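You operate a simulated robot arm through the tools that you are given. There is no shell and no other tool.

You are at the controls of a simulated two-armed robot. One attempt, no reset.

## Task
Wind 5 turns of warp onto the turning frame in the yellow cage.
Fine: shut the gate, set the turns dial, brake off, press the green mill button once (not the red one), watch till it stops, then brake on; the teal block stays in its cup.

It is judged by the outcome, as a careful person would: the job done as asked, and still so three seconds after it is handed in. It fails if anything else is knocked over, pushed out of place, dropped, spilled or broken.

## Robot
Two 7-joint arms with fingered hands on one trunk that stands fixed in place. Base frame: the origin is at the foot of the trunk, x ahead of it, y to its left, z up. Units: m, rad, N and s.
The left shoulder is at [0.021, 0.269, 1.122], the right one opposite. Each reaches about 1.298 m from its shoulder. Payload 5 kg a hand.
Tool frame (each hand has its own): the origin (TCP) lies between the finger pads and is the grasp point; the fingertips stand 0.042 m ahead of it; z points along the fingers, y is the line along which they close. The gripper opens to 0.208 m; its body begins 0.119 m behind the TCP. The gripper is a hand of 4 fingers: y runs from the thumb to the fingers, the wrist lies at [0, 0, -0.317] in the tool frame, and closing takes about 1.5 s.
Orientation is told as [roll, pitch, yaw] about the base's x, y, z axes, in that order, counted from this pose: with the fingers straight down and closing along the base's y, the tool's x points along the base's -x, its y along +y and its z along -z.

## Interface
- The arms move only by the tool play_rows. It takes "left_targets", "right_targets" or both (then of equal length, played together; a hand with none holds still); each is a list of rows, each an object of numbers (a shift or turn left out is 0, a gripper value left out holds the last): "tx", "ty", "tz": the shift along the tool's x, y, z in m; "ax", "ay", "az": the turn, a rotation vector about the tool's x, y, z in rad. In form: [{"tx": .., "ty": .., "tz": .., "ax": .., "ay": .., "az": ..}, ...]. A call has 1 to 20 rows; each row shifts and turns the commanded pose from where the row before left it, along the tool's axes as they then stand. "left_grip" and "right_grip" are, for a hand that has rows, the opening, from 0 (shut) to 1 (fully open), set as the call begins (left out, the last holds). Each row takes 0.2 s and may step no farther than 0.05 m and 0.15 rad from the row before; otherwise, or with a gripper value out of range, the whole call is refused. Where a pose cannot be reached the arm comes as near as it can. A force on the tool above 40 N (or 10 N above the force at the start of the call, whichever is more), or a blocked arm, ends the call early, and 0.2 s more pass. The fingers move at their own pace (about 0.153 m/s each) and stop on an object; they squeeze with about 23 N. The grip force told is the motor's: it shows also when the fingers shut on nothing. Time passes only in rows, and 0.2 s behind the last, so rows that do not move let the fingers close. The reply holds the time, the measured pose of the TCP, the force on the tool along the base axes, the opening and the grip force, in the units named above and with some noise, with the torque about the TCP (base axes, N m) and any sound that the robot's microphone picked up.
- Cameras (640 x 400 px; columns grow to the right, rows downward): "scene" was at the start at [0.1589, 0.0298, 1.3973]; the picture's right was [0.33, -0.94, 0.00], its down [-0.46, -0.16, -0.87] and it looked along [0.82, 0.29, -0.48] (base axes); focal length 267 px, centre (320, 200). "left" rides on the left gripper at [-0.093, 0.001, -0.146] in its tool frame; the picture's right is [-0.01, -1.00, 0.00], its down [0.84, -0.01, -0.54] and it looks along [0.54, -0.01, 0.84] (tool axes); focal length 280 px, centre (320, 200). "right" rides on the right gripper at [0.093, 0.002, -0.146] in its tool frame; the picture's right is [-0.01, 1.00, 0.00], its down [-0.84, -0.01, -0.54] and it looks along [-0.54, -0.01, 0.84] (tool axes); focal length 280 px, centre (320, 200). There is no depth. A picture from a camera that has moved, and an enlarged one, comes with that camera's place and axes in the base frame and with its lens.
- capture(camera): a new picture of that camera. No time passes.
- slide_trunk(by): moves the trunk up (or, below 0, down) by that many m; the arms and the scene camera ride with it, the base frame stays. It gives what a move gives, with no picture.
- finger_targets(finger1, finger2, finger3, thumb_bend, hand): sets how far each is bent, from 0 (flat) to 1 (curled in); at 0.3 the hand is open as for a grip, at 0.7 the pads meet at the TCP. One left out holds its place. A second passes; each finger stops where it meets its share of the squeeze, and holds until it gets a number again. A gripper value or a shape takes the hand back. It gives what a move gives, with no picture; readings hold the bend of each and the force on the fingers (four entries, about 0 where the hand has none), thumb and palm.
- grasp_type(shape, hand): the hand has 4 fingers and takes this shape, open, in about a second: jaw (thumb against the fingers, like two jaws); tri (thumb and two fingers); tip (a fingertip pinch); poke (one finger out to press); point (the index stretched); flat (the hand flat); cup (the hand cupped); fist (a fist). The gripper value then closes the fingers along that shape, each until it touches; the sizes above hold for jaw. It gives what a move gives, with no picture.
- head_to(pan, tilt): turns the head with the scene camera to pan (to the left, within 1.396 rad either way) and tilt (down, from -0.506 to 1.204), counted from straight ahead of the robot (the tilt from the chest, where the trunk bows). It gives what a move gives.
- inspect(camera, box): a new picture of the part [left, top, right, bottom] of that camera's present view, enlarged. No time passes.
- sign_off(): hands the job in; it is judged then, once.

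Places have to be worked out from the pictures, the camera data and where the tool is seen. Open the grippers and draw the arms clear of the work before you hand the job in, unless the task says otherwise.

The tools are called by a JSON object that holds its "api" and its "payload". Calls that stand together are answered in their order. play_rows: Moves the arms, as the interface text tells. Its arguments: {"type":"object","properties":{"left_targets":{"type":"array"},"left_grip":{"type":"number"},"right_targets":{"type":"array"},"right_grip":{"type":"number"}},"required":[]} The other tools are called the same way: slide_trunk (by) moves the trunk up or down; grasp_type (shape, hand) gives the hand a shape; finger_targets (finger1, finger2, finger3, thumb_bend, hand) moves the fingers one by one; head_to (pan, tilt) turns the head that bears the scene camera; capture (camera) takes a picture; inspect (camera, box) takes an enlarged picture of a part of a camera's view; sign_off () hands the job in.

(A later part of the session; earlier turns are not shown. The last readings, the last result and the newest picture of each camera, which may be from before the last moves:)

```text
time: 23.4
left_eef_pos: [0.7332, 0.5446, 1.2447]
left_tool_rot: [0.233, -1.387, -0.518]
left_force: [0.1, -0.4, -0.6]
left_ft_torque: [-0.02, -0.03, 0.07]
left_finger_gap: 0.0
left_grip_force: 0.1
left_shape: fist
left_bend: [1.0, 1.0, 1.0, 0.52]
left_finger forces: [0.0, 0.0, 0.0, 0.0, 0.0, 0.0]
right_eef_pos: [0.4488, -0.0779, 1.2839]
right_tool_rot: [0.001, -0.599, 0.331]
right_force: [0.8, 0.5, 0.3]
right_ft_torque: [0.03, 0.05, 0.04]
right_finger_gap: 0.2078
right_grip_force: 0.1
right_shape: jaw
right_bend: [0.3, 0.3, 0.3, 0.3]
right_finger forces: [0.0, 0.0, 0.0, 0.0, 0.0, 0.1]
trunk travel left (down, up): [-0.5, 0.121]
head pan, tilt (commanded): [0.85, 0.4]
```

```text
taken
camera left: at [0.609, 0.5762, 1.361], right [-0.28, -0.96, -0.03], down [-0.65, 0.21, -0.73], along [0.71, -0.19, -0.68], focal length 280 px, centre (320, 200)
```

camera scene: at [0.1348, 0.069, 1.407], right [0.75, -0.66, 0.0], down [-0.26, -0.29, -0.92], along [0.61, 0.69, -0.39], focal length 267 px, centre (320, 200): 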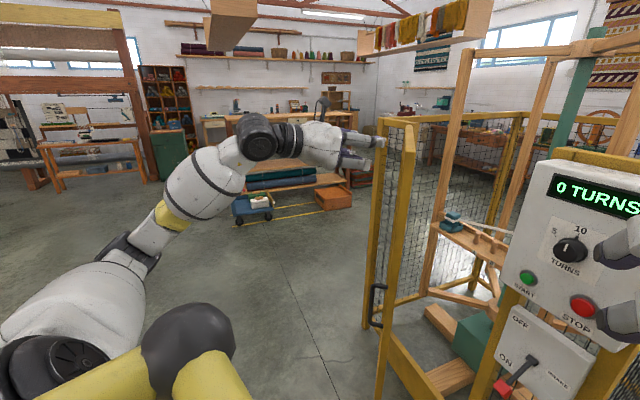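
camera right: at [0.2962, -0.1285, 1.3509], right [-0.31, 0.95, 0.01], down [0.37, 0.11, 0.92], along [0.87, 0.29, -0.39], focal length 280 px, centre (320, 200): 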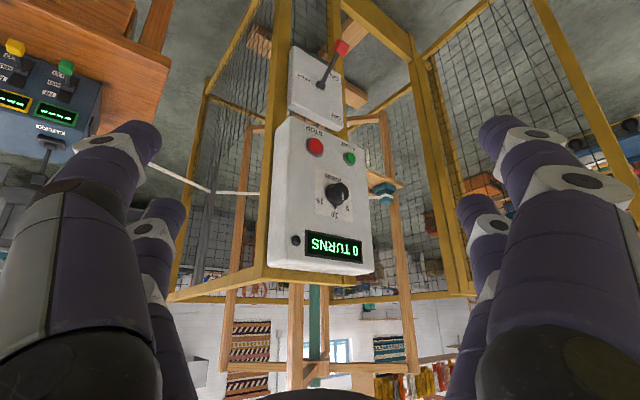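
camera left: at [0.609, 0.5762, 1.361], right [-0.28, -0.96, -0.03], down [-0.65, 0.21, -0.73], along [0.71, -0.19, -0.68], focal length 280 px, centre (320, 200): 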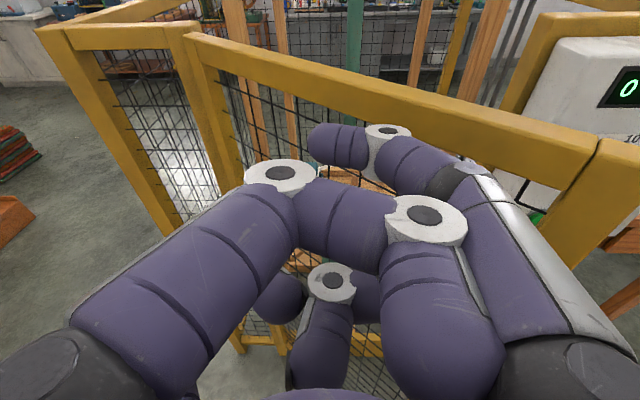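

The fist is just in front of the top rail. I push along the line towards the shut position in small steps.

{"api": "play_rows", "payload": {"left_targets": [{"tx": -0.0035, "ty": -0.0107, "tz": 0.0165}, {"tx": -0.0035, "ty": -0.0107, "tz": 0.0165}, {"tx": -0.0035, "ty": -0.0107, "tz": 0.0165}, {"tx": -0.0035, "ty": -0.0107, "tz": 0.0165}, {"tx": -0.0035, "ty": -0.0107, "tz": 0.0165}, {"tx": -0.0035, "ty": -0.0107, "tz": 0.0165}]}}

{"api": "capture", "payload": {"camera": "scene"}}

{"api": "capture", "payload": {"camera": "left"}}

```text
time: 24.8
left_eef_pos: [0.8117, 0.4536, 1.2436]
left_tool_rot: [0.239, -1.387, -0.524]
left_force: [0.6, -0.5, 0.1]
left_ft_torque: [0.01, -0.01, 0.02]
left_finger_gap: 0.0004
left_grip_force: 0.0
left_shape: fist
left_bend: [1.0, 1.0, 1.0, 0.52]
left_finger forces: [0.0, 0.1, 0.0, 0.1, 0.0, 0.0]
right_eef_pos: [0.4484, -0.0782, 1.2832]
right_tool_rot: [0.001, -0.601, 0.329]
right_force: [0.1, -0.4, 0.5]
right_ft_torque: [-0.01, 0.03, 0.05]
right_finger_gap: 0.208
right_grip_force: 0.0
right_shape: jaw
right_bend: [0.3, 0.3, 0.3, 0.3]
right_finger forces: [0.0, 0.0, 0.0, 0.0, 0.0, 0.0]
trunk travel left (down, up): [-0.5, 0.121]
head pan, tilt (commanded): [0.85, 0.4]
```

```text
taken
camera scene: at [0.1347, 0.0689, 1.407], right [0.75, -0.66, 0.0], down [-0.26, -0.29, -0.92], along [0.61, 0.69, -0.39], focal length 267 px, centre (320, 200)
```

scene: 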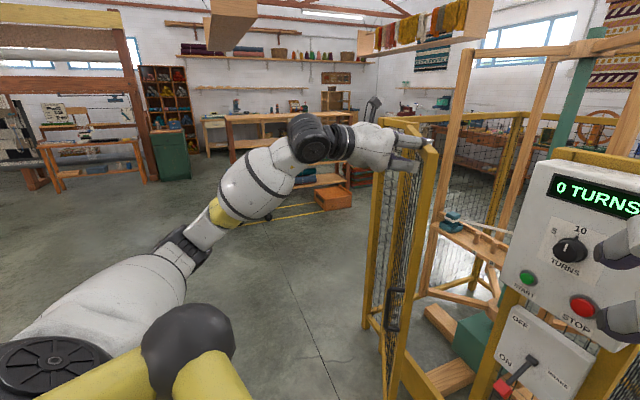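

```text
taken
camera left: at [0.6877, 0.4848, 1.3604], right [-0.28, -0.96, -0.03], down [-0.65, 0.21, -0.73], along [0.71, -0.19, -0.68], focal length 280 px, centre (320, 200)
```

left: 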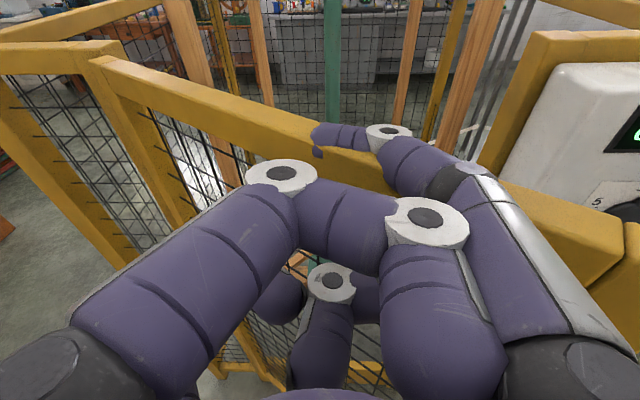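

The fist and thumb have met the rail and the gate moves on. I carry on pushing towards the shut position.

{"api": "play_rows", "payload": {"left_targets": [{"tx": -0.0035, "ty": -0.0102, "tz": 0.0165}, {"tx": -0.0035, "ty": -0.0102, "tz": 0.0165}, {"tx": -0.0035, "ty": -0.0102, "tz": 0.0165}, {"tx": -0.0035, "ty": -0.0102, "tz": 0.0165}, {"tx": -0.0035, "ty": -0.0102, "tz": 0.0165}]}}

{"api": "capture", "payload": {"camera": "scene"}}

{"api": "capture", "payload": {"camera": "left"}}

```text
time: 26.0
left_eef_pos: [0.8784, 0.3812, 1.2426]
left_tool_rot: [0.236, -1.385, -0.519]
left_force: [0.0, -0.9, -0.3]
left_ft_torque: [0.02, 0.02, 0.02]
left_finger_gap: 0.0
left_grip_force: 0.0
left_shape: fist
left_bend: [1.0, 1.0, 1.0, 0.52]
left_finger forces: [0.0, 0.0, 0.0, 0.0, 0.0, 0.0]
right_eef_pos: [0.4483, -0.0781, 1.283]
right_tool_rot: [0.002, -0.602, 0.328]
right_force: [-0.4, 0.4, 0.5]
right_ft_torque: [0.05, 0.03, 0.04]
right_finger_gap: 0.208
right_grip_force: 0.0
right_shape: jaw
right_bend: [0.3, 0.3, 0.3, 0.3]
right_finger forces: [0.0, 0.0, 0.1, 0.0, 0.0, 0.0]
trunk travel left (down, up): [-0.5, 0.121]
head pan, tilt (commanded): [0.85, 0.4]
```

```text
taken
camera scene: at [0.1346, 0.0687, 1.407], right [0.75, -0.66, 0.0], down [-0.26, -0.29, -0.92], along [0.61, 0.69, -0.39], focal length 267 px, centre (320, 200)
```

scene: 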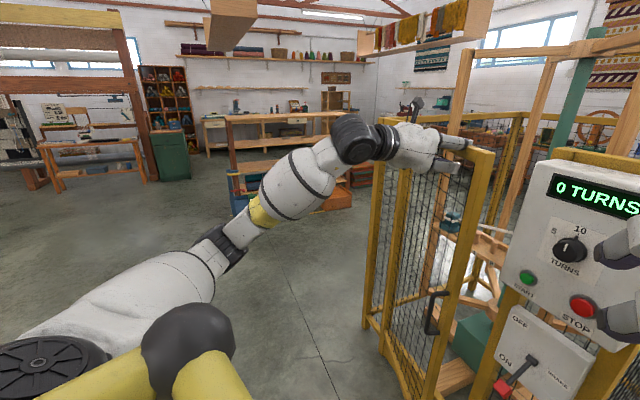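

```text
taken
camera left: at [0.7558, 0.4122, 1.3607], right [-0.28, -0.96, -0.03], down [-0.65, 0.21, -0.73], along [0.71, -0.19, -0.68], focal length 280 px, centre (320, 200)
```

left: 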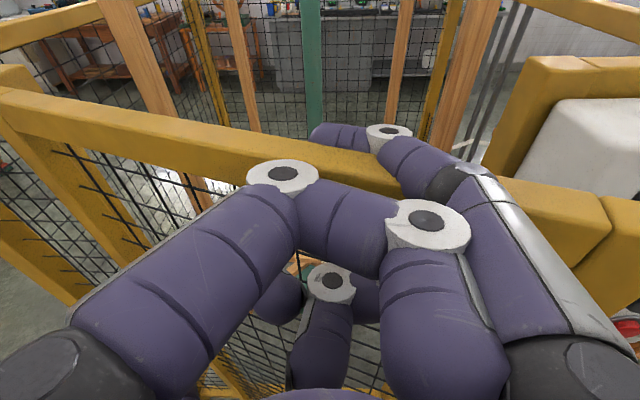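

The gate is nearly shut, with its free edge closing on the panel post. I push on more slowly, more straight ahead, watching the force.

{"api": "play_rows", "payload": {"left_targets": [{"tx": -0.0028, "ty": -0.0041, "tz": 0.0143}, {"tx": -0.0028, "ty": -0.0041, "tz": 0.0143}, {"tx": -0.0028, "ty": -0.0041, "tz": 0.0143}, {"tx": -0.0028, "ty": -0.0041, "tz": 0.0143}]}}

{"api": "capture", "payload": {"camera": "scene"}}

{"api": "capture", "payload": {"camera": "left"}}

```text
time: 27.0
left_eef_pos: [0.9299, 0.3502, 1.2447]
left_tool_rot: [0.239, -1.386, -0.524]
left_force: [-0.7, 0.0, -0.6]
left_ft_torque: [0.01, 0.02, 0.03]
left_finger_gap: 0.0
left_grip_force: 0.1
left_shape: fist
left_bend: [1.0, 1.0, 1.0, 0.52]
left_finger forces: [0.1, 0.0, 0.0, 0.0, 0.1, 0.1]
right_eef_pos: [0.4471, -0.0773, 1.2828]
right_tool_rot: [0.002, -0.603, 0.33]
right_force: [0.4, -0.8, -0.5]
right_ft_torque: [0.0, 0.02, 0.04]
right_finger_gap: 0.2077
right_grip_force: 0.0
right_shape: jaw
right_bend: [0.3, 0.3, 0.3, 0.3]
right_finger forces: [0.0, 0.0, 0.0, 0.0, 0.1, 0.0]
trunk travel left (down, up): [-0.5, 0.121]
head pan, tilt (commanded): [0.85, 0.4]
```

```text
taken
camera scene: at [0.1346, 0.069, 1.407], right [0.75, -0.66, 0.0], down [-0.26, -0.29, -0.92], along [0.61, 0.69, -0.39], focal length 267 px, centre (320, 200)
```

scene: 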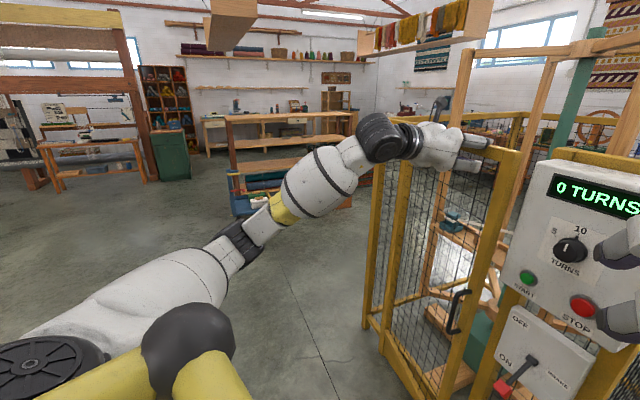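

```text
taken
camera left: at [0.8058, 0.382, 1.3612], right [-0.28, -0.96, -0.03], down [-0.65, 0.21, -0.73], along [0.71, -0.19, -0.68], focal length 280 px, centre (320, 200)
```

left: 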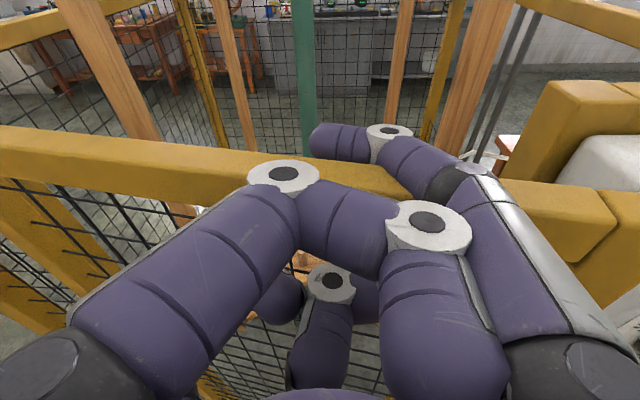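

Let me look closely at how far the free edge stands from the panel post.

{"api": "inspect", "payload": {"camera": "scene", "box": [360, 130, 560, 255]}}

{"api": "inspect", "payload": {"camera": "scene", "box": [360, 275, 560, 400]}}

{"api": "capture", "payload": {"camera": "right"}}

```text
3.20 times, centred on (460, 192) of scene
camera zoom: at [0.1346, 0.069, 1.407], right [0.75, -0.66, 0.0], down [-0.26, -0.29, -0.92], along [0.61, 0.69, -0.39], focal length 854 px, centre (-128, 224)
```

zoom: 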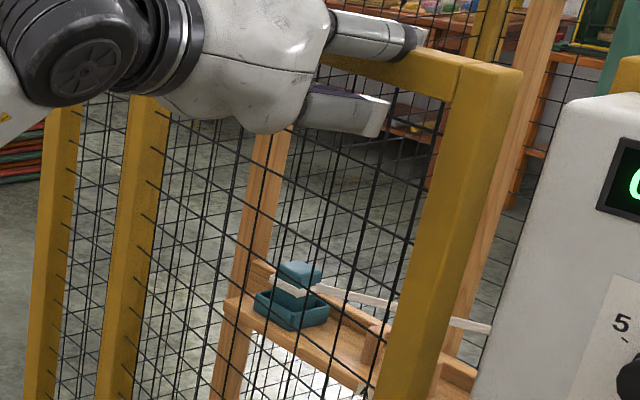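

```text
3.20 times, centred on (460, 338) of scene
camera zoom: at [0.1346, 0.069, 1.407], right [0.75, -0.66, 0.0], down [-0.26, -0.29, -0.92], along [0.61, 0.69, -0.39], focal length 854 px, centre (-128, -240)
```

zoom: 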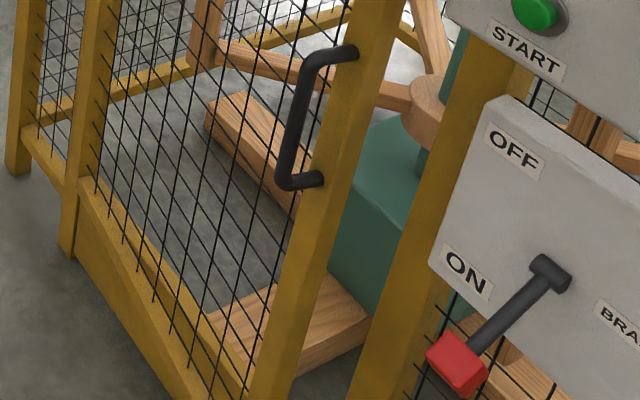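

```text
taken
camera right: at [0.2965, -0.1282, 1.3509], right [-0.31, 0.95, 0.01], down [0.37, 0.11, 0.92], along [0.87, 0.29, -0.39], focal length 280 px, centre (320, 200)
```

right: 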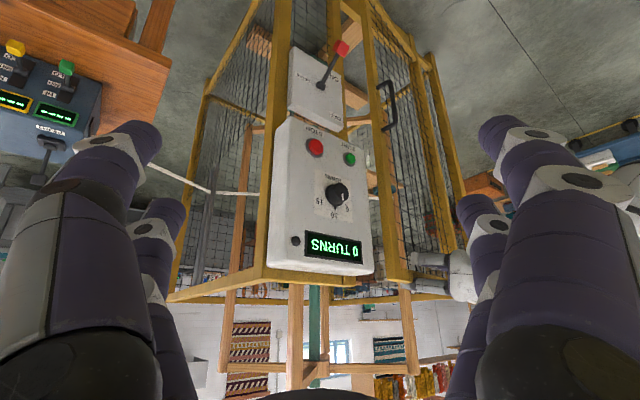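

The gate is at about 239°, with roughly 12° left. The teal block is seen through the mesh; I keep pushing gently straight ahead.

{"api": "play_rows", "payload": {"left_targets": [{"tx": -0.0022, "ty": -0.0002, "tz": 0.0118}, {"tx": -0.0022, "ty": -0.0002, "tz": 0.0118}, {"tx": -0.0022, "ty": -0.0002, "tz": 0.0118}, {"tx": -0.0022, "ty": -0.0002, "tz": 0.0118}]}}

{"api": "inspect", "payload": {"camera": "scene", "box": [360, 130, 560, 255]}}

{"api": "inspect", "payload": {"camera": "scene", "box": [360, 275, 560, 400]}}

{"api": "inspect", "payload": {"camera": "scene", "box": [420, 190, 500, 240]}}

```text
time: 28.0
left_eef_pos: [0.9755, 0.3363, 1.2432]
left_tool_rot: [0.237, -1.386, -0.523]
left_force: [-0.2, -0.2, 0.2]
left_ft_torque: [-0.02, 0.0, 0.05]
left_finger_gap: 0.0
left_grip_force: 0.0
left_shape: fist
left_bend: [1.0, 1.0, 1.0, 0.52]
left_finger forces: [0.1, 0.0, 0.1, 0.0, 0.1, 0.0]
right_eef_pos: [0.4484, -0.0776, 1.2817]
right_tool_rot: [0.002, -0.603, 0.33]
right_force: [0.5, -0.3, -0.3]
right_ft_torque: [0.01, 0.02, 0.02]
right_finger_gap: 0.2081
right_grip_force: 0.0
right_shape: jaw
right_bend: [0.3, 0.3, 0.3, 0.3]
right_finger forces: [0.1, 0.0, 0.0, 0.1, 0.0, 0.0]
trunk travel left (down, up): [-0.5, 0.121]
head pan, tilt (commanded): [0.85, 0.4]
```

```text
3.20 times, centred on (460, 192) of scene
camera zoom: at [0.1346, 0.0691, 1.407], right [0.75, -0.66, 0.0], down [-0.26, -0.29, -0.92], along [0.61, 0.69, -0.39], focal length 854 px, centre (-128, 224)
```

zoom: 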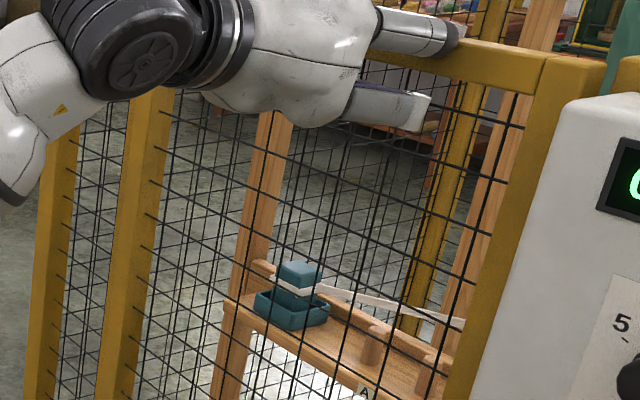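

```text
3.20 times, centred on (460, 338) of scene
camera zoom: at [0.1346, 0.0691, 1.407], right [0.75, -0.66, 0.0], down [-0.26, -0.29, -0.92], along [0.61, 0.69, -0.39], focal length 854 px, centre (-128, -240)
```

zoom: 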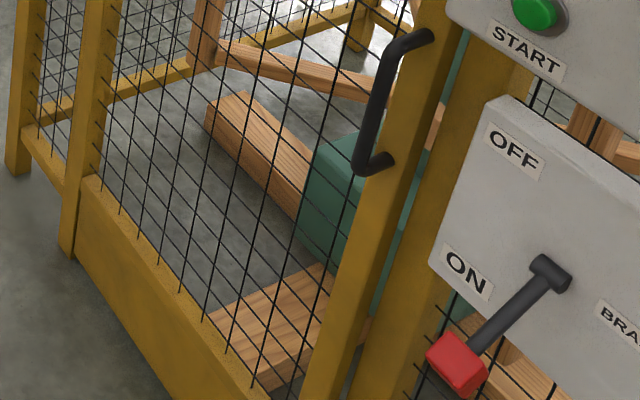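

```text
8.00 times, centred on (460, 215) of scene
camera zoom: at [0.1346, 0.0691, 1.407], right [0.75, -0.66, 0.0], down [-0.26, -0.29, -0.92], along [0.61, 0.69, -0.39], focal length 2136 px, centre (-800, 80)
```

zoom: 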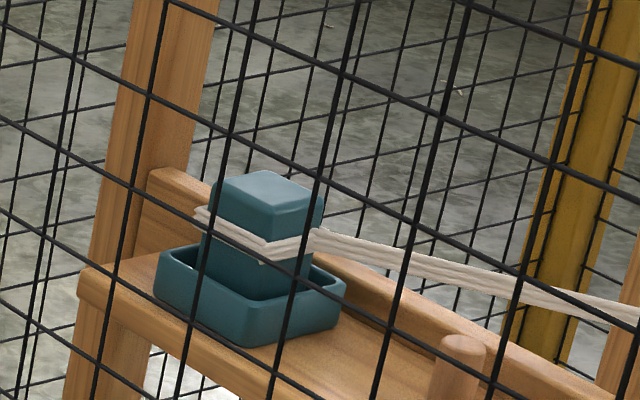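

The teal block stands upright in its cup, and only about 2–3 cm of gap is left. I press on in 6 mm steps until the gate meets its stop.

{"api": "play_rows", "payload": {"left_targets": [{"tx": -0.0011, "ty": -0.0001, "tz": 0.0059}, {"tx": -0.0011, "ty": -0.0001, "tz": 0.0059}, {"tx": -0.0011, "ty": -0.0001, "tz": 0.0059}, {"tx": -0.0011, "ty": -0.0001, "tz": 0.0059}]}}

{"api": "inspect", "payload": {"camera": "scene", "box": [360, 130, 560, 255]}}

{"api": "inspect", "payload": {"camera": "scene", "box": [360, 275, 560, 400]}}

```text
time: 28.9
left_eef_pos: [0.9907, 0.3324, 1.2459]
left_tool_rot: [0.23, -1.386, -0.515]
left_force: [-36.2, 3.8, -4.5]
left_ft_torque: [-0.2, 0.81, 1.77]
left_finger_gap: 0.0
left_grip_force: 0.1
left_shape: fist
left_bend: [1.0, 1.0, 1.0, 0.52]
left_finger forces: [0.0, 35.5, 0.0, 0.1, 0.1, 0.0]
right_eef_pos: [0.4469, -0.0764, 1.2834]
right_tool_rot: [0.001, -0.604, 0.334]
right_force: [0.3, -0.3, 0.1]
right_ft_torque: [0.02, 0.02, 0.03]
right_finger_gap: 0.2079
right_grip_force: 0.1
right_shape: jaw
right_bend: [0.3, 0.3, 0.3, 0.3]
right_finger forces: [0.1, 0.0, 0.1, 0.0, 0.1, 0.0]
trunk travel left (down, up): [-0.5, 0.121]
head pan, tilt (commanded): [0.85, 0.4]
stopped in row 4 (left hand): the force on the tool passed its limit at 48 N (the readings are from after the stop); the commanded pose is now the measured one
```

```text
3.20 times, centred on (460, 192) of scene
camera zoom: at [0.1321, 0.0697, 1.4072], right [0.75, -0.66, 0.0], down [-0.25, -0.29, -0.92], along [0.61, 0.69, -0.39], focal length 854 px, centre (-128, 224)
```

zoom: 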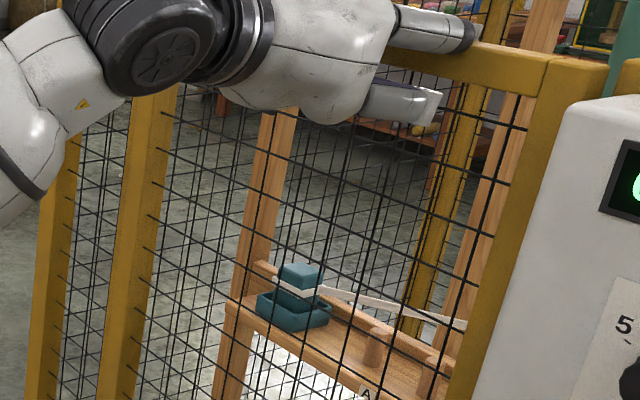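

```text
3.20 times, centred on (460, 338) of scene
camera zoom: at [0.1321, 0.0697, 1.4072], right [0.75, -0.66, 0.0], down [-0.25, -0.29, -0.92], along [0.61, 0.69, -0.39], focal length 854 px, centre (-128, -240)
```

zoom: 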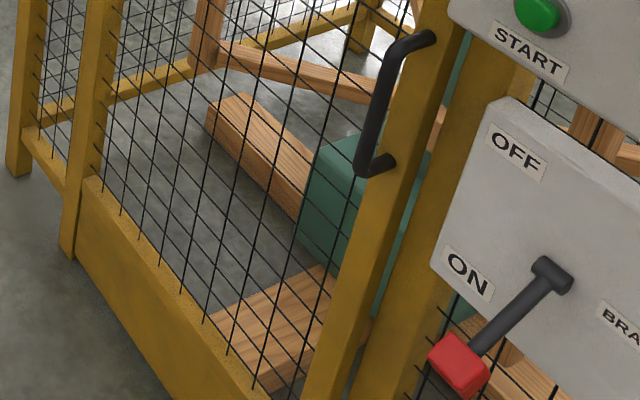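

The push met a firm stop at 48 N and the gate no longer moved, so it is shut. I ease the hand back and check that the gate stays.

{"api": "play_rows", "payload": {"left_targets": [{"tx": 0.0, "tz": -0.012}, {"tx": 0.0, "tz": -0.02}, {"tz": -0.03}, {"tz": -0.03}, {"tz": -0.04}, {"tz": -0.04}]}}

{"api": "head_to", "payload": {"pan": 0.5, "tilt": 0.55}}

{"api": "capture", "payload": {"camera": "scene"}}

{"api": "capture", "payload": {"camera": "left"}}

```text
time: 30.3
left_eef_pos: [0.8316, 0.374, 1.276]
left_tool_rot: [0.227, -1.384, -0.512]
left_force: [0.5, -0.6, -1.1]
left_ft_torque: [-0.01, -0.05, -0.04]
left_finger_gap: 0.0
left_grip_force: 0.1
left_shape: fist
left_bend: [1.0, 1.0, 1.0, 0.52]
left_finger forces: [0.0, 0.1, 0.1, 0.0, 0.0, 0.0]
right_eef_pos: [0.4476, -0.0775, 1.283]
right_tool_rot: [-0.001, -0.602, 0.332]
right_force: [-1.0, 0.7, 0.9]
right_ft_torque: [-0.02, -0.03, -0.01]
right_finger_gap: 0.208
right_grip_force: 0.0
right_shape: jaw
right_bend: [0.3, 0.3, 0.3, 0.3]
right_finger forces: [0.1, 0.0, 0.1, 0.0, 0.1, 0.0]
trunk travel left (down, up): [-0.5, 0.121]
head pan, tilt (commanded): [0.85, 0.4]
```

```text
time: 31.1
left_eef_pos: [0.8328, 0.3745, 1.2757]
left_tool_rot: [0.23, -1.384, -0.513]
left_force: [-0.2, 0.2, -0.1]
left_ft_torque: [-0.02, -0.01, 0.06]
left_finger_gap: 0.0002
left_grip_force: 0.1
left_shape: fist
left_bend: [1.0, 1.0, 1.0, 0.52]
left_finger forces: [0.0, 0.0, 0.0, 0.0, 0.0, 0.1]
right_eef_pos: [0.448, -0.0774, 1.2823]
right_tool_rot: [0.001, -0.602, 0.331]
right_force: [-0.3, 0.0, 0.1]
right_ft_torque: [0.0, 0.01, 0.03]
right_finger_gap: 0.2079
right_grip_force: 0.1
right_shape: jaw
right_bend: [0.3, 0.3, 0.3, 0.3]
right_finger forces: [0.0, 0.1, 0.0, 0.0, 0.0, 0.1]
trunk travel left (down, up): [-0.5, 0.121]
head pan, tilt (commanded): [0.499, 0.55]
```

```text
taken
camera scene: at [0.1523, 0.0426, 1.3933], right [0.48, -0.88, 0.0], down [-0.46, -0.25, -0.85], along [0.75, 0.41, -0.52], focal length 267 px, centre (320, 200)
```

scene: 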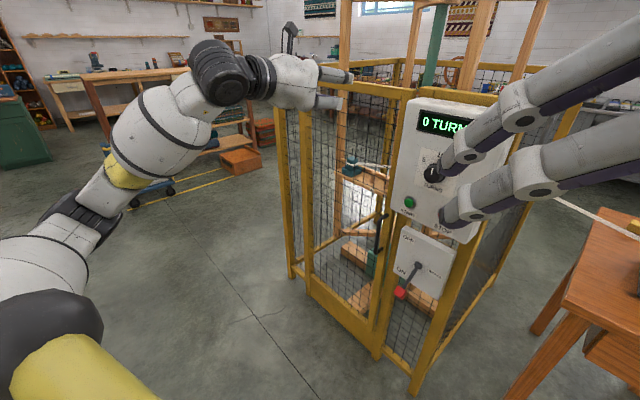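

```text
taken
camera left: at [0.7097, 0.4059, 1.3933], right [-0.28, -0.96, -0.03], down [-0.65, 0.21, -0.73], along [0.71, -0.19, -0.68], focal length 280 px, centre (320, 200)
```

left: 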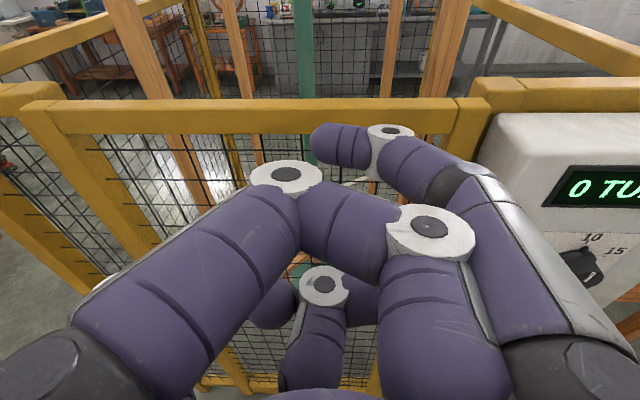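

The gate's top rail is flush with both posts, so it is shut. Next I swing the right hand off to the right, keeping its camera on the panel, and draw the left hand back from the gate.

{"api": "play_rows", "payload": {"right_targets": [{"tx": 0.0107, "ty": -0.0379, "tz": -0.0074}, {"tx": 0.0107, "ty": -0.0379, "tz": -0.0074}, {"tx": 0.0107, "ty": -0.0379, "tz": -0.0074}, {"tx": 0.0107, "ty": -0.0379, "tz": -0.0074}, {"tx": 0.0107, "ty": -0.0379, "tz": -0.0074}, {"tx": 0.0107, "ty": -0.0379, "tz": -0.0074}, {"tx": 0.0107, "ty": -0.0379, "tz": -0.0074}, {"ax": -0.0569, "az": -0.0822}, {"ax": -0.0569, "az": -0.0822}, {"ax": -0.0569, "az": -0.0822}, {"ax": -0.0569, "az": -0.0822}], "left_targets": [{"tz": -0.035}, {"tz": -0.035}, {"tz": -0.035}, {"tz": -0.035}, {"tz": -0.035}, {}, {}, {}, {}, {}, {}]}}

{"api": "grasp_type", "payload": {"hand": "left", "shape": "jaw"}}

{"api": "capture", "payload": {"camera": "scene"}}

{"api": "capture", "payload": {"camera": "left"}}

{"api": "capture", "payload": {"camera": "right"}}

```text
time: 33.5
left_eef_pos: [0.6659, 0.4233, 1.306]
left_tool_rot: [0.229, -1.384, -0.515]
left_force: [0.0, 0.7, -0.1]
left_ft_torque: [0.01, 0.0, 0.06]
left_finger_gap: 0.0
left_grip_force: 0.0
left_shape: fist
left_bend: [1.0, 1.0, 1.0, 0.52]
left_finger forces: [0.1, 0.0, 0.1, 0.0, 0.1, 0.1]
right_eef_pos: [0.4486, -0.3594, 1.2832]
right_tool_rot: [0.003, -0.602, 0.728]
right_force: [0.8, 0.3, -0.3]
right_ft_torque: [0.04, 0.09, 0.03]
right_finger_gap: 0.2078
right_grip_force: 0.0
right_shape: jaw
right_bend: [0.3, 0.3, 0.3, 0.3]
right_finger forces: [0.0, 0.1, 0.0, 0.1, 0.0, 0.1]
trunk travel left (down, up): [-0.5, 0.121]
head pan, tilt (commanded): [0.499, 0.55]
```

```text
time: 34.4
left_eef_pos: [0.6651, 0.4247, 1.3067]
left_tool_rot: [0.229, -1.383, -0.513]
left_force: [0.7, 0.2, -0.2]
left_ft_torque: [0.0, -0.02, 0.02]
left_finger_gap: 0.2076
left_grip_force: 0.1
left_shape: jaw
left_bend: [0.3, 0.3, 0.3, 0.3]
left_finger forces: [0.1, 0.0, 0.0, 0.1, 0.0, 0.1]
right_eef_pos: [0.4487, -0.3581, 1.2829]
right_tool_rot: [0.004, -0.602, 0.729]
right_force: [0.8, 0.0, 0.2]
right_ft_torque: [-0.02, 0.02, 0.01]
right_finger_gap: 0.2078
right_grip_force: 0.1
right_shape: jaw
right_bend: [0.3, 0.3, 0.3, 0.3]
right_finger forces: [0.0, 0.0, 0.1, 0.0, 0.0, 0.0]
trunk travel left (down, up): [-0.5, 0.121]
head pan, tilt (commanded): [0.499, 0.55]
```

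```text
taken
camera scene: at [0.1522, 0.0427, 1.3933], right [0.48, -0.88, 0.0], down [-0.46, -0.25, -0.85], along [0.75, 0.41, -0.52], focal length 267 px, centre (320, 200)
```

scene: 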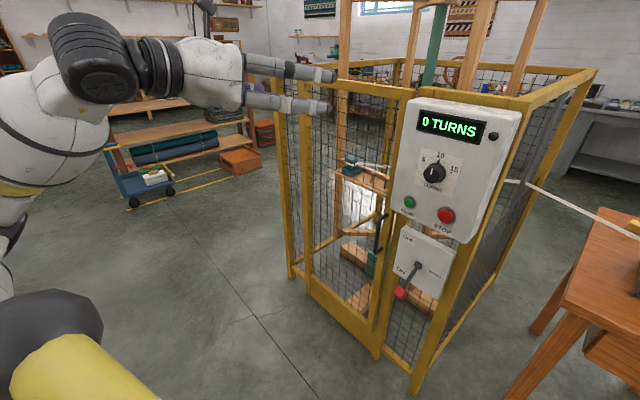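

```text
taken
camera left: at [0.542, 0.4562, 1.4233], right [-0.28, -0.96, -0.03], down [-0.65, 0.21, -0.73], along [0.71, -0.19, -0.68], focal length 280 px, centre (320, 200)
```

left: 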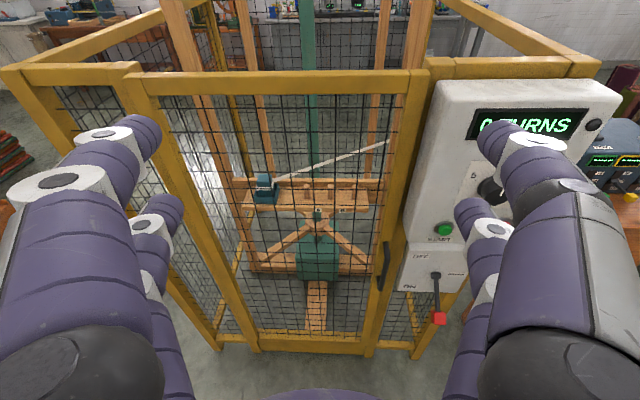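

```text
taken
camera right: at [0.3285, -0.464, 1.3507], right [-0.66, 0.75, 0.01], down [0.3, 0.25, 0.92], along [0.69, 0.61, -0.39], focal length 280 px, centre (320, 200)
```

right: 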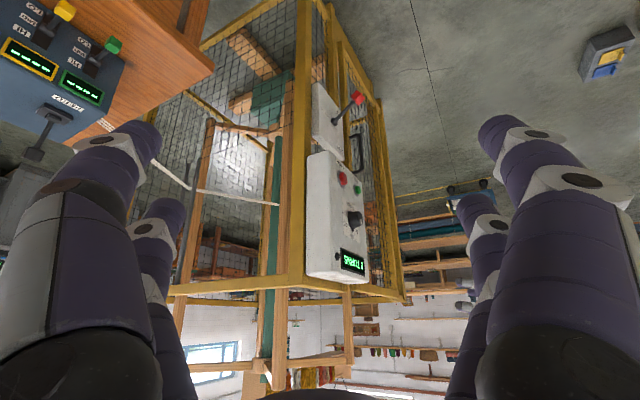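

The cage is now seen nearly face-on, with the gate shut flush. I enlarge the panel from the scene camera to read the dial face.

{"api": "inspect", "payload": {"camera": "scene", "box": [384, 92, 534, 186]}}

{"api": "inspect", "payload": {"camera": "scene", "box": [408, 140, 472, 180]}}

{"api": "inspect", "payload": {"camera": "scene", "box": [370, 180, 500, 310]}}

{"api": "inspect", "payload": {"camera": "left", "box": [390, 70, 630, 220]}}

{"api": "inspect", "payload": {"camera": "right", "box": [290, 70, 400, 290]}}

```text
4.26 times, centred on (459, 139) of scene
camera zoom: at [0.1522, 0.0427, 1.3933], right [0.48, -0.88, 0.0], down [-0.46, -0.25, -0.85], along [0.75, 0.41, -0.52], focal length 1136 px, centre (-272, 460)
```

zoom: 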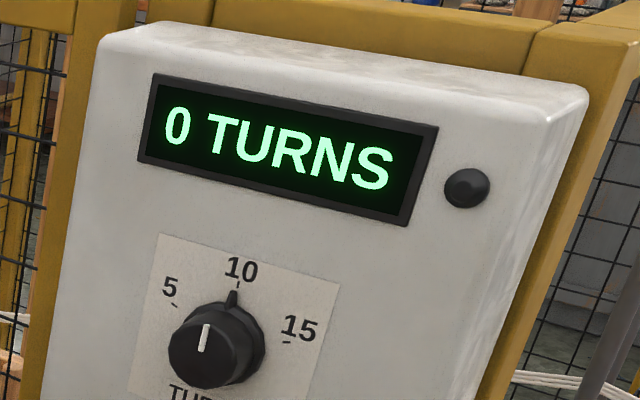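

```text
10.00 times, centred on (440, 160) of scene
camera zoom: at [0.1522, 0.0427, 1.3933], right [0.48, -0.88, 0.0], down [-0.46, -0.25, -0.85], along [0.75, 0.41, -0.52], focal length 2669 px, centre (-880, 600)
```

zoom: 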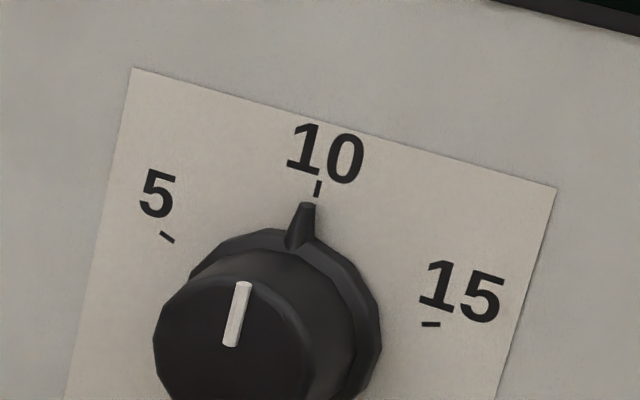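

```text
3.08 times, centred on (435, 245) of scene
camera zoom: at [0.1522, 0.0427, 1.3933], right [0.48, -0.88, 0.0], down [-0.46, -0.25, -0.85], along [0.75, 0.41, -0.52], focal length 821 px, centre (-34, 62)
```

zoom: 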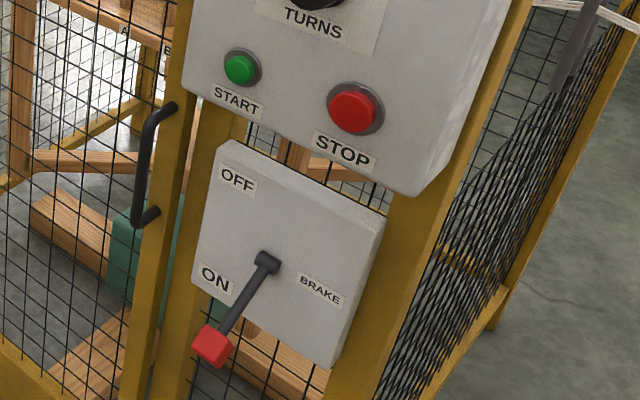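

```text
2.67 times, centred on (510, 145) of left
camera zoom: at [0.542, 0.4562, 1.4233], right [-0.28, -0.96, -0.03], down [-0.65, 0.21, -0.73], along [0.71, -0.19, -0.68], focal length 748 px, centre (-187, 347)
```

zoom: 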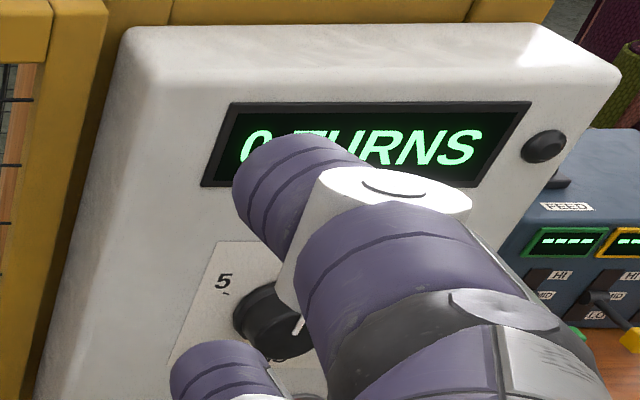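

```text
1.82 times, centred on (345, 180) of right
camera zoom: at [0.3285, -0.464, 1.3507], right [-0.66, 0.75, 0.01], down [0.3, 0.25, 0.92], along [0.69, 0.61, -0.39], focal length 510 px, centre (274, 236)
```

zoom: 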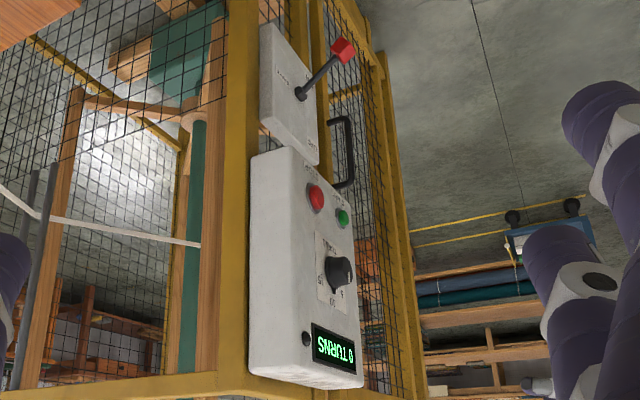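

The dial's pointer stands at 10; 5 lies about 70° anticlockwise. I try the "tri" and "tip" hand shapes while clear of everything, to choose one for the small knob.

{"api": "grasp_type", "payload": {"hand": "left", "shape": "tri"}}

{"api": "capture", "payload": {"camera": "left"}}

{"api": "grasp_type", "payload": {"hand": "left", "shape": "tip"}}

{"api": "capture", "payload": {"camera": "left"}}

{"api": "grasp_type", "payload": {"hand": "left", "shape": "poke"}}

{"api": "capture", "payload": {"camera": "left"}}

```text
time: 35.3
left_eef_pos: [0.6649, 0.4253, 1.3055]
left_tool_rot: [0.228, -1.384, -0.513]
left_force: [0.3, -0.9, 0.4]
left_ft_torque: [0.02, -0.03, 0.02]
left_finger_gap: 0.2079
left_grip_force: 0.0
left_shape: tri
left_bend: [0.3, 0.3, 0.3, 0.3]
left_finger forces: [0.0, 0.0, 0.0, 0.1, 0.0, 0.0]
right_eef_pos: [0.4484, -0.3593, 1.2827]
right_tool_rot: [0.004, -0.602, 0.73]
right_force: [0.1, 0.1, 0.4]
right_ft_torque: [-0.01, 0.04, -0.03]
right_finger_gap: 0.208
right_grip_force: 0.0
right_shape: jaw
right_bend: [0.3, 0.3, 0.3, 0.3]
right_finger forces: [0.0, 0.0, 0.1, 0.0, 0.0, 0.1]
trunk travel left (down, up): [-0.5, 0.121]
head pan, tilt (commanded): [0.499, 0.55]
```

```text
taken
camera left: at [0.5419, 0.4562, 1.4234], right [-0.28, -0.96, -0.03], down [-0.65, 0.21, -0.73], along [0.71, -0.19, -0.68], focal length 280 px, centre (320, 200)
```

left: 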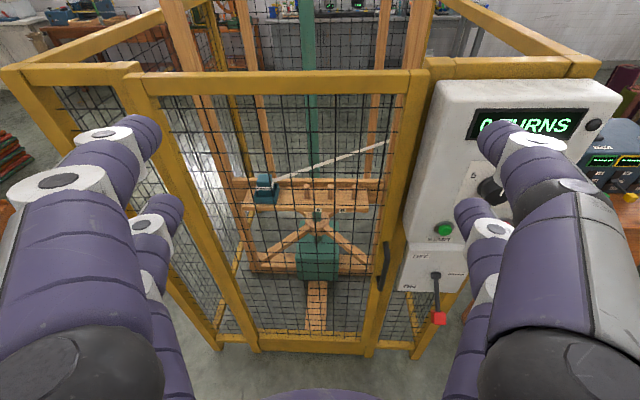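

```text
time: 36.2
left_eef_pos: [0.6658, 0.4246, 1.3057]
left_tool_rot: [0.23, -1.385, -0.514]
left_force: [0.3, 0.3, 1.2]
left_ft_torque: [-0.02, -0.03, 0.02]
left_finger_gap: 0.2082
left_grip_force: 0.1
left_shape: tip
left_bend: [0.3, 0.3, 0.3, 0.3]
left_finger forces: [0.0, 0.0, 0.0, 0.0, 0.0, 0.0]
right_eef_pos: [0.4486, -0.3581, 1.2826]
right_tool_rot: [0.003, -0.601, 0.729]
right_force: [0.0, -0.1, 0.4]
right_ft_torque: [-0.01, -0.01, -0.01]
right_finger_gap: 0.2076
right_grip_force: 0.1
right_shape: jaw
right_bend: [0.3, 0.3, 0.3, 0.3]
right_finger forces: [0.1, 0.1, 0.0, 0.0, 0.0, 0.1]
trunk travel left (down, up): [-0.5, 0.121]
head pan, tilt (commanded): [0.499, 0.55]
```

```text
taken
camera left: at [0.5419, 0.4562, 1.4234], right [-0.28, -0.96, -0.03], down [-0.65, 0.21, -0.73], along [0.71, -0.19, -0.68], focal length 280 px, centre (320, 200)
```

left: 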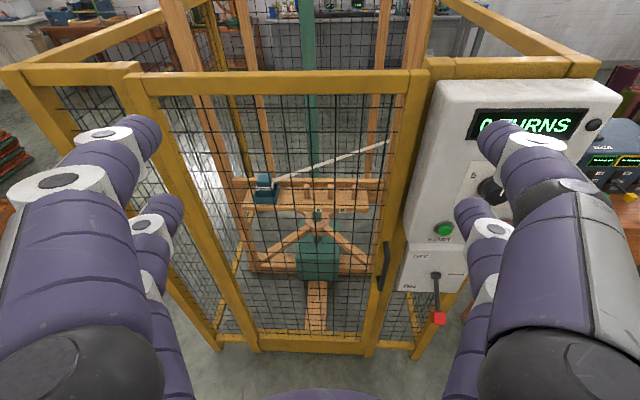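

```text
time: 37.1
left_eef_pos: [0.6656, 0.4239, 1.3061]
left_tool_rot: [0.227, -1.383, -0.512]
left_force: [0.3, -0.3, 0.5]
left_ft_torque: [-0.03, 0.02, 0.01]
left_finger_gap: 0.0
left_grip_force: 0.0
left_shape: poke
left_bend: [1.0, 1.0, 1.0, 0.33]
left_finger forces: [0.0, 0.0, 0.0, 0.0, 0.1, 0.0]
right_eef_pos: [0.4474, -0.3587, 1.2828]
right_tool_rot: [0.003, -0.602, 0.73]
right_force: [-0.2, -0.5, 0.2]
right_ft_torque: [-0.01, 0.02, 0.02]
right_finger_gap: 0.208
right_grip_force: 0.0
right_shape: jaw
right_bend: [0.3, 0.3, 0.3, 0.3]
right_finger forces: [0.0, 0.1, 0.0, 0.0, 0.0, 0.0]
trunk travel left (down, up): [-0.5, 0.121]
head pan, tilt (commanded): [0.499, 0.55]
```

```text
taken
camera left: at [0.5419, 0.4562, 1.4234], right [-0.28, -0.96, -0.03], down [-0.65, 0.21, -0.73], along [0.71, -0.19, -0.68], focal length 280 px, centre (320, 200)
```

left: 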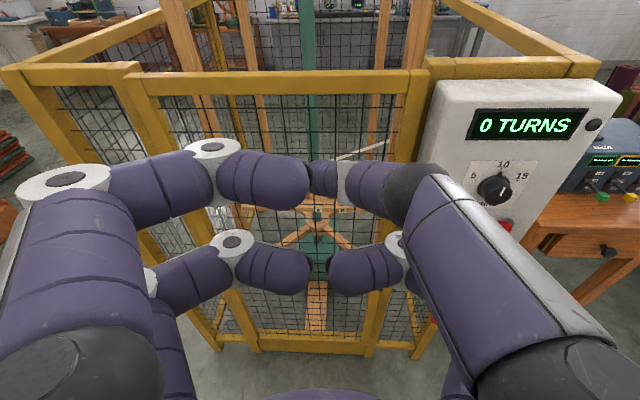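

The poke shape seems still to be forming, so I let a moment pass and look again, also enlarging the now unobstructed panel.

{"api": "play_rows", "payload": {"left_targets": [{}, {}, {}]}}

{"api": "capture", "payload": {"camera": "left"}}

{"api": "inspect", "payload": {"camera": "left", "box": [440, 80, 600, 180]}}

{"api": "inspect", "payload": {"camera": "left", "box": [457, 150, 537, 200]}}

{"api": "inspect", "payload": {"camera": "scene", "box": [180, 30, 380, 155]}}

```text
time: 37.9
left_eef_pos: [0.6646, 0.4246, 1.3067]
left_tool_rot: [0.228, -1.384, -0.513]
left_force: [-0.7, 0.3, 0.1]
left_ft_torque: [-0.02, 0.0, 0.03]
left_finger_gap: 0.0
left_grip_force: 0.1
left_shape: poke
left_bend: [1.0, 1.0, 1.0, 0.33]
left_finger forces: [0.1, 0.0, 0.0, 0.0, 0.1, 0.0]
right_eef_pos: [0.4475, -0.359, 1.2831]
right_tool_rot: [0.005, -0.604, 0.73]
right_force: [-0.1, -0.3, -0.1]
right_ft_torque: [-0.03, -0.01, 0.03]
right_finger_gap: 0.208
right_grip_force: 0.0
right_shape: jaw
right_bend: [0.3, 0.3, 0.3, 0.3]
right_finger forces: [0.1, 0.1, 0.1, 0.1, 0.0, 0.0]
trunk travel left (down, up): [-0.5, 0.121]
head pan, tilt (commanded): [0.499, 0.55]
```

```text
taken
camera left: at [0.5419, 0.4562, 1.4234], right [-0.28, -0.96, -0.03], down [-0.65, 0.21, -0.73], along [0.71, -0.19, -0.68], focal length 280 px, centre (320, 200)
```

left: 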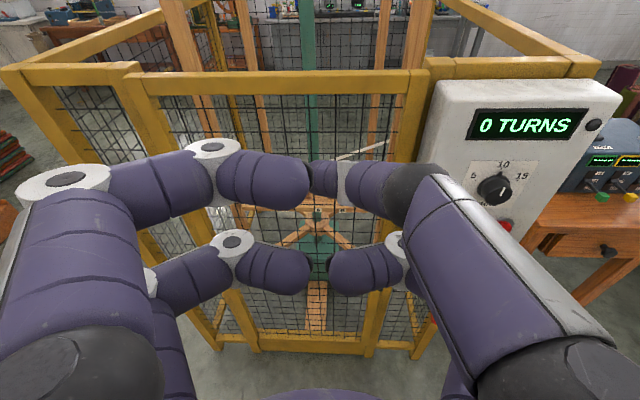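

```text
4.00 times, centred on (520, 130) of left
camera zoom: at [0.5419, 0.4562, 1.4234], right [-0.28, -0.96, -0.03], down [-0.65, 0.21, -0.73], along [0.71, -0.19, -0.68], focal length 1122 px, centre (-480, 480)
```

zoom: 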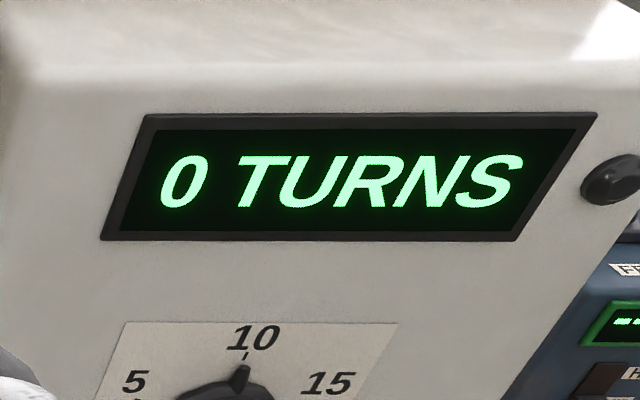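

```text
8.00 times, centred on (497, 175) of left
camera zoom: at [0.5419, 0.4562, 1.4234], right [-0.28, -0.96, -0.03], down [-0.65, 0.21, -0.73], along [0.71, -0.19, -0.68], focal length 2243 px, centre (-1096, 400)
```

zoom: 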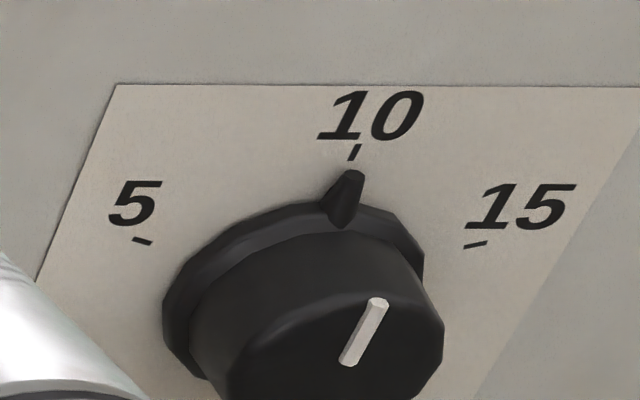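

```text
3.20 times, centred on (280, 92) of scene
camera zoom: at [0.1521, 0.0426, 1.3933], right [0.48, -0.88, 0.0], down [-0.46, -0.25, -0.85], along [0.75, 0.41, -0.52], focal length 854 px, centre (448, 544)
```

zoom: 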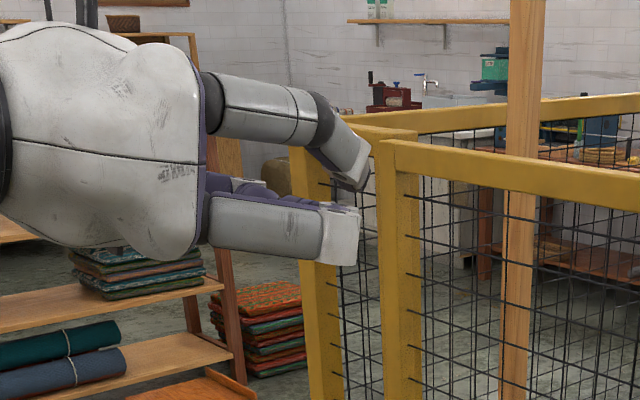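

The poke shape only folds the digits inwards; I try "point", which should stretch one finger out past the others.

{"api": "grasp_type", "payload": {"hand": "left", "shape": "point"}}

{"api": "play_rows", "payload": {"left_targets": [{}, {}, {}]}}

{"api": "capture", "payload": {"camera": "left"}}

{"api": "inspect", "payload": {"camera": "scene", "box": [180, 30, 380, 155]}}

{"api": "inspect", "payload": {"camera": "right", "box": [380, 150, 500, 330]}}

```text
time: 38.8
left_eef_pos: [0.6642, 0.4254, 1.3058]
left_tool_rot: [0.228, -1.383, -0.516]
left_force: [0.2, 1.3, 1.0]
left_ft_torque: [0.01, 0.0, -0.02]
left_finger_gap: 0.2016
left_grip_force: 0.1
left_shape: point
left_bend: [0.7, 1.0, 1.0, 0.32]
left_finger forces: [0.0, 0.0, 0.0, 0.0, 0.1, 0.0]
right_eef_pos: [0.4483, -0.3591, 1.2818]
right_tool_rot: [0.003, -0.604, 0.729]
right_force: [-0.7, -0.5, -0.6]
right_ft_torque: [-0.01, -0.03, -0.02]
right_finger_gap: 0.2076
right_grip_force: 0.1
right_shape: jaw
right_bend: [0.3, 0.3, 0.3, 0.3]
right_finger forces: [0.0, 0.0, 0.1, 0.0, 0.0, 0.0]
trunk travel left (down, up): [-0.5, 0.121]
head pan, tilt (commanded): [0.499, 0.55]
```

```text
time: 39.6
left_eef_pos: [0.6649, 0.426, 1.3057]
left_tool_rot: [0.229, -1.384, -0.513]
left_force: [0.3, 0.6, -0.5]
left_ft_torque: [0.03, -0.02, -0.01]
left_finger_gap: 0.2015
left_grip_force: 0.1
left_shape: point
left_bend: [0.7, 1.0, 1.0, 0.32]
left_finger forces: [0.0, 0.1, 0.0, 0.1, 0.1, 0.0]
right_eef_pos: [0.4489, -0.359, 1.2825]
right_tool_rot: [0.005, -0.604, 0.73]
right_force: [-0.9, -0.4, -0.9]
right_ft_torque: [-0.03, 0.02, 0.01]
right_finger_gap: 0.2078
right_grip_force: 0.1
right_shape: jaw
right_bend: [0.3, 0.3, 0.3, 0.3]
right_finger forces: [0.0, 0.1, 0.0, 0.0, 0.1, 0.0]
trunk travel left (down, up): [-0.5, 0.121]
head pan, tilt (commanded): [0.499, 0.55]
```

```text
taken
camera left: at [0.5419, 0.4562, 1.4234], right [-0.28, -0.96, -0.03], down [-0.65, 0.21, -0.73], along [0.71, -0.19, -0.68], focal length 280 px, centre (320, 200)
```

left: 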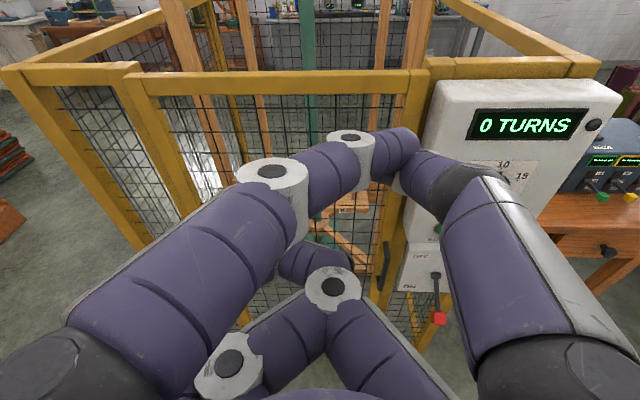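

```text
3.20 times, centred on (280, 92) of scene
camera zoom: at [0.1521, 0.0426, 1.3933], right [0.48, -0.88, 0.0], down [-0.46, -0.25, -0.85], along [0.75, 0.41, -0.52], focal length 854 px, centre (448, 544)
```

zoom: 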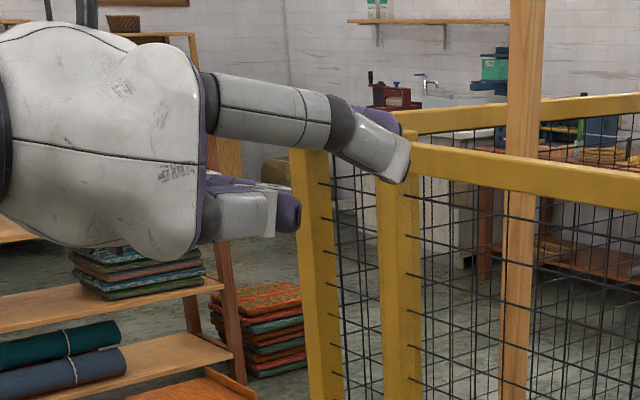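

```text
2.22 times, centred on (440, 240) of right
camera zoom: at [0.3285, -0.4642, 1.3507], right [-0.66, 0.75, 0.01], down [0.3, 0.25, 0.92], along [0.69, 0.61, -0.39], focal length 623 px, centre (53, 111)
```

zoom: 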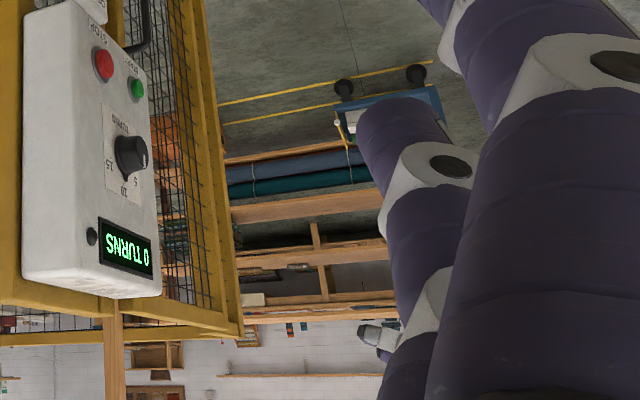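

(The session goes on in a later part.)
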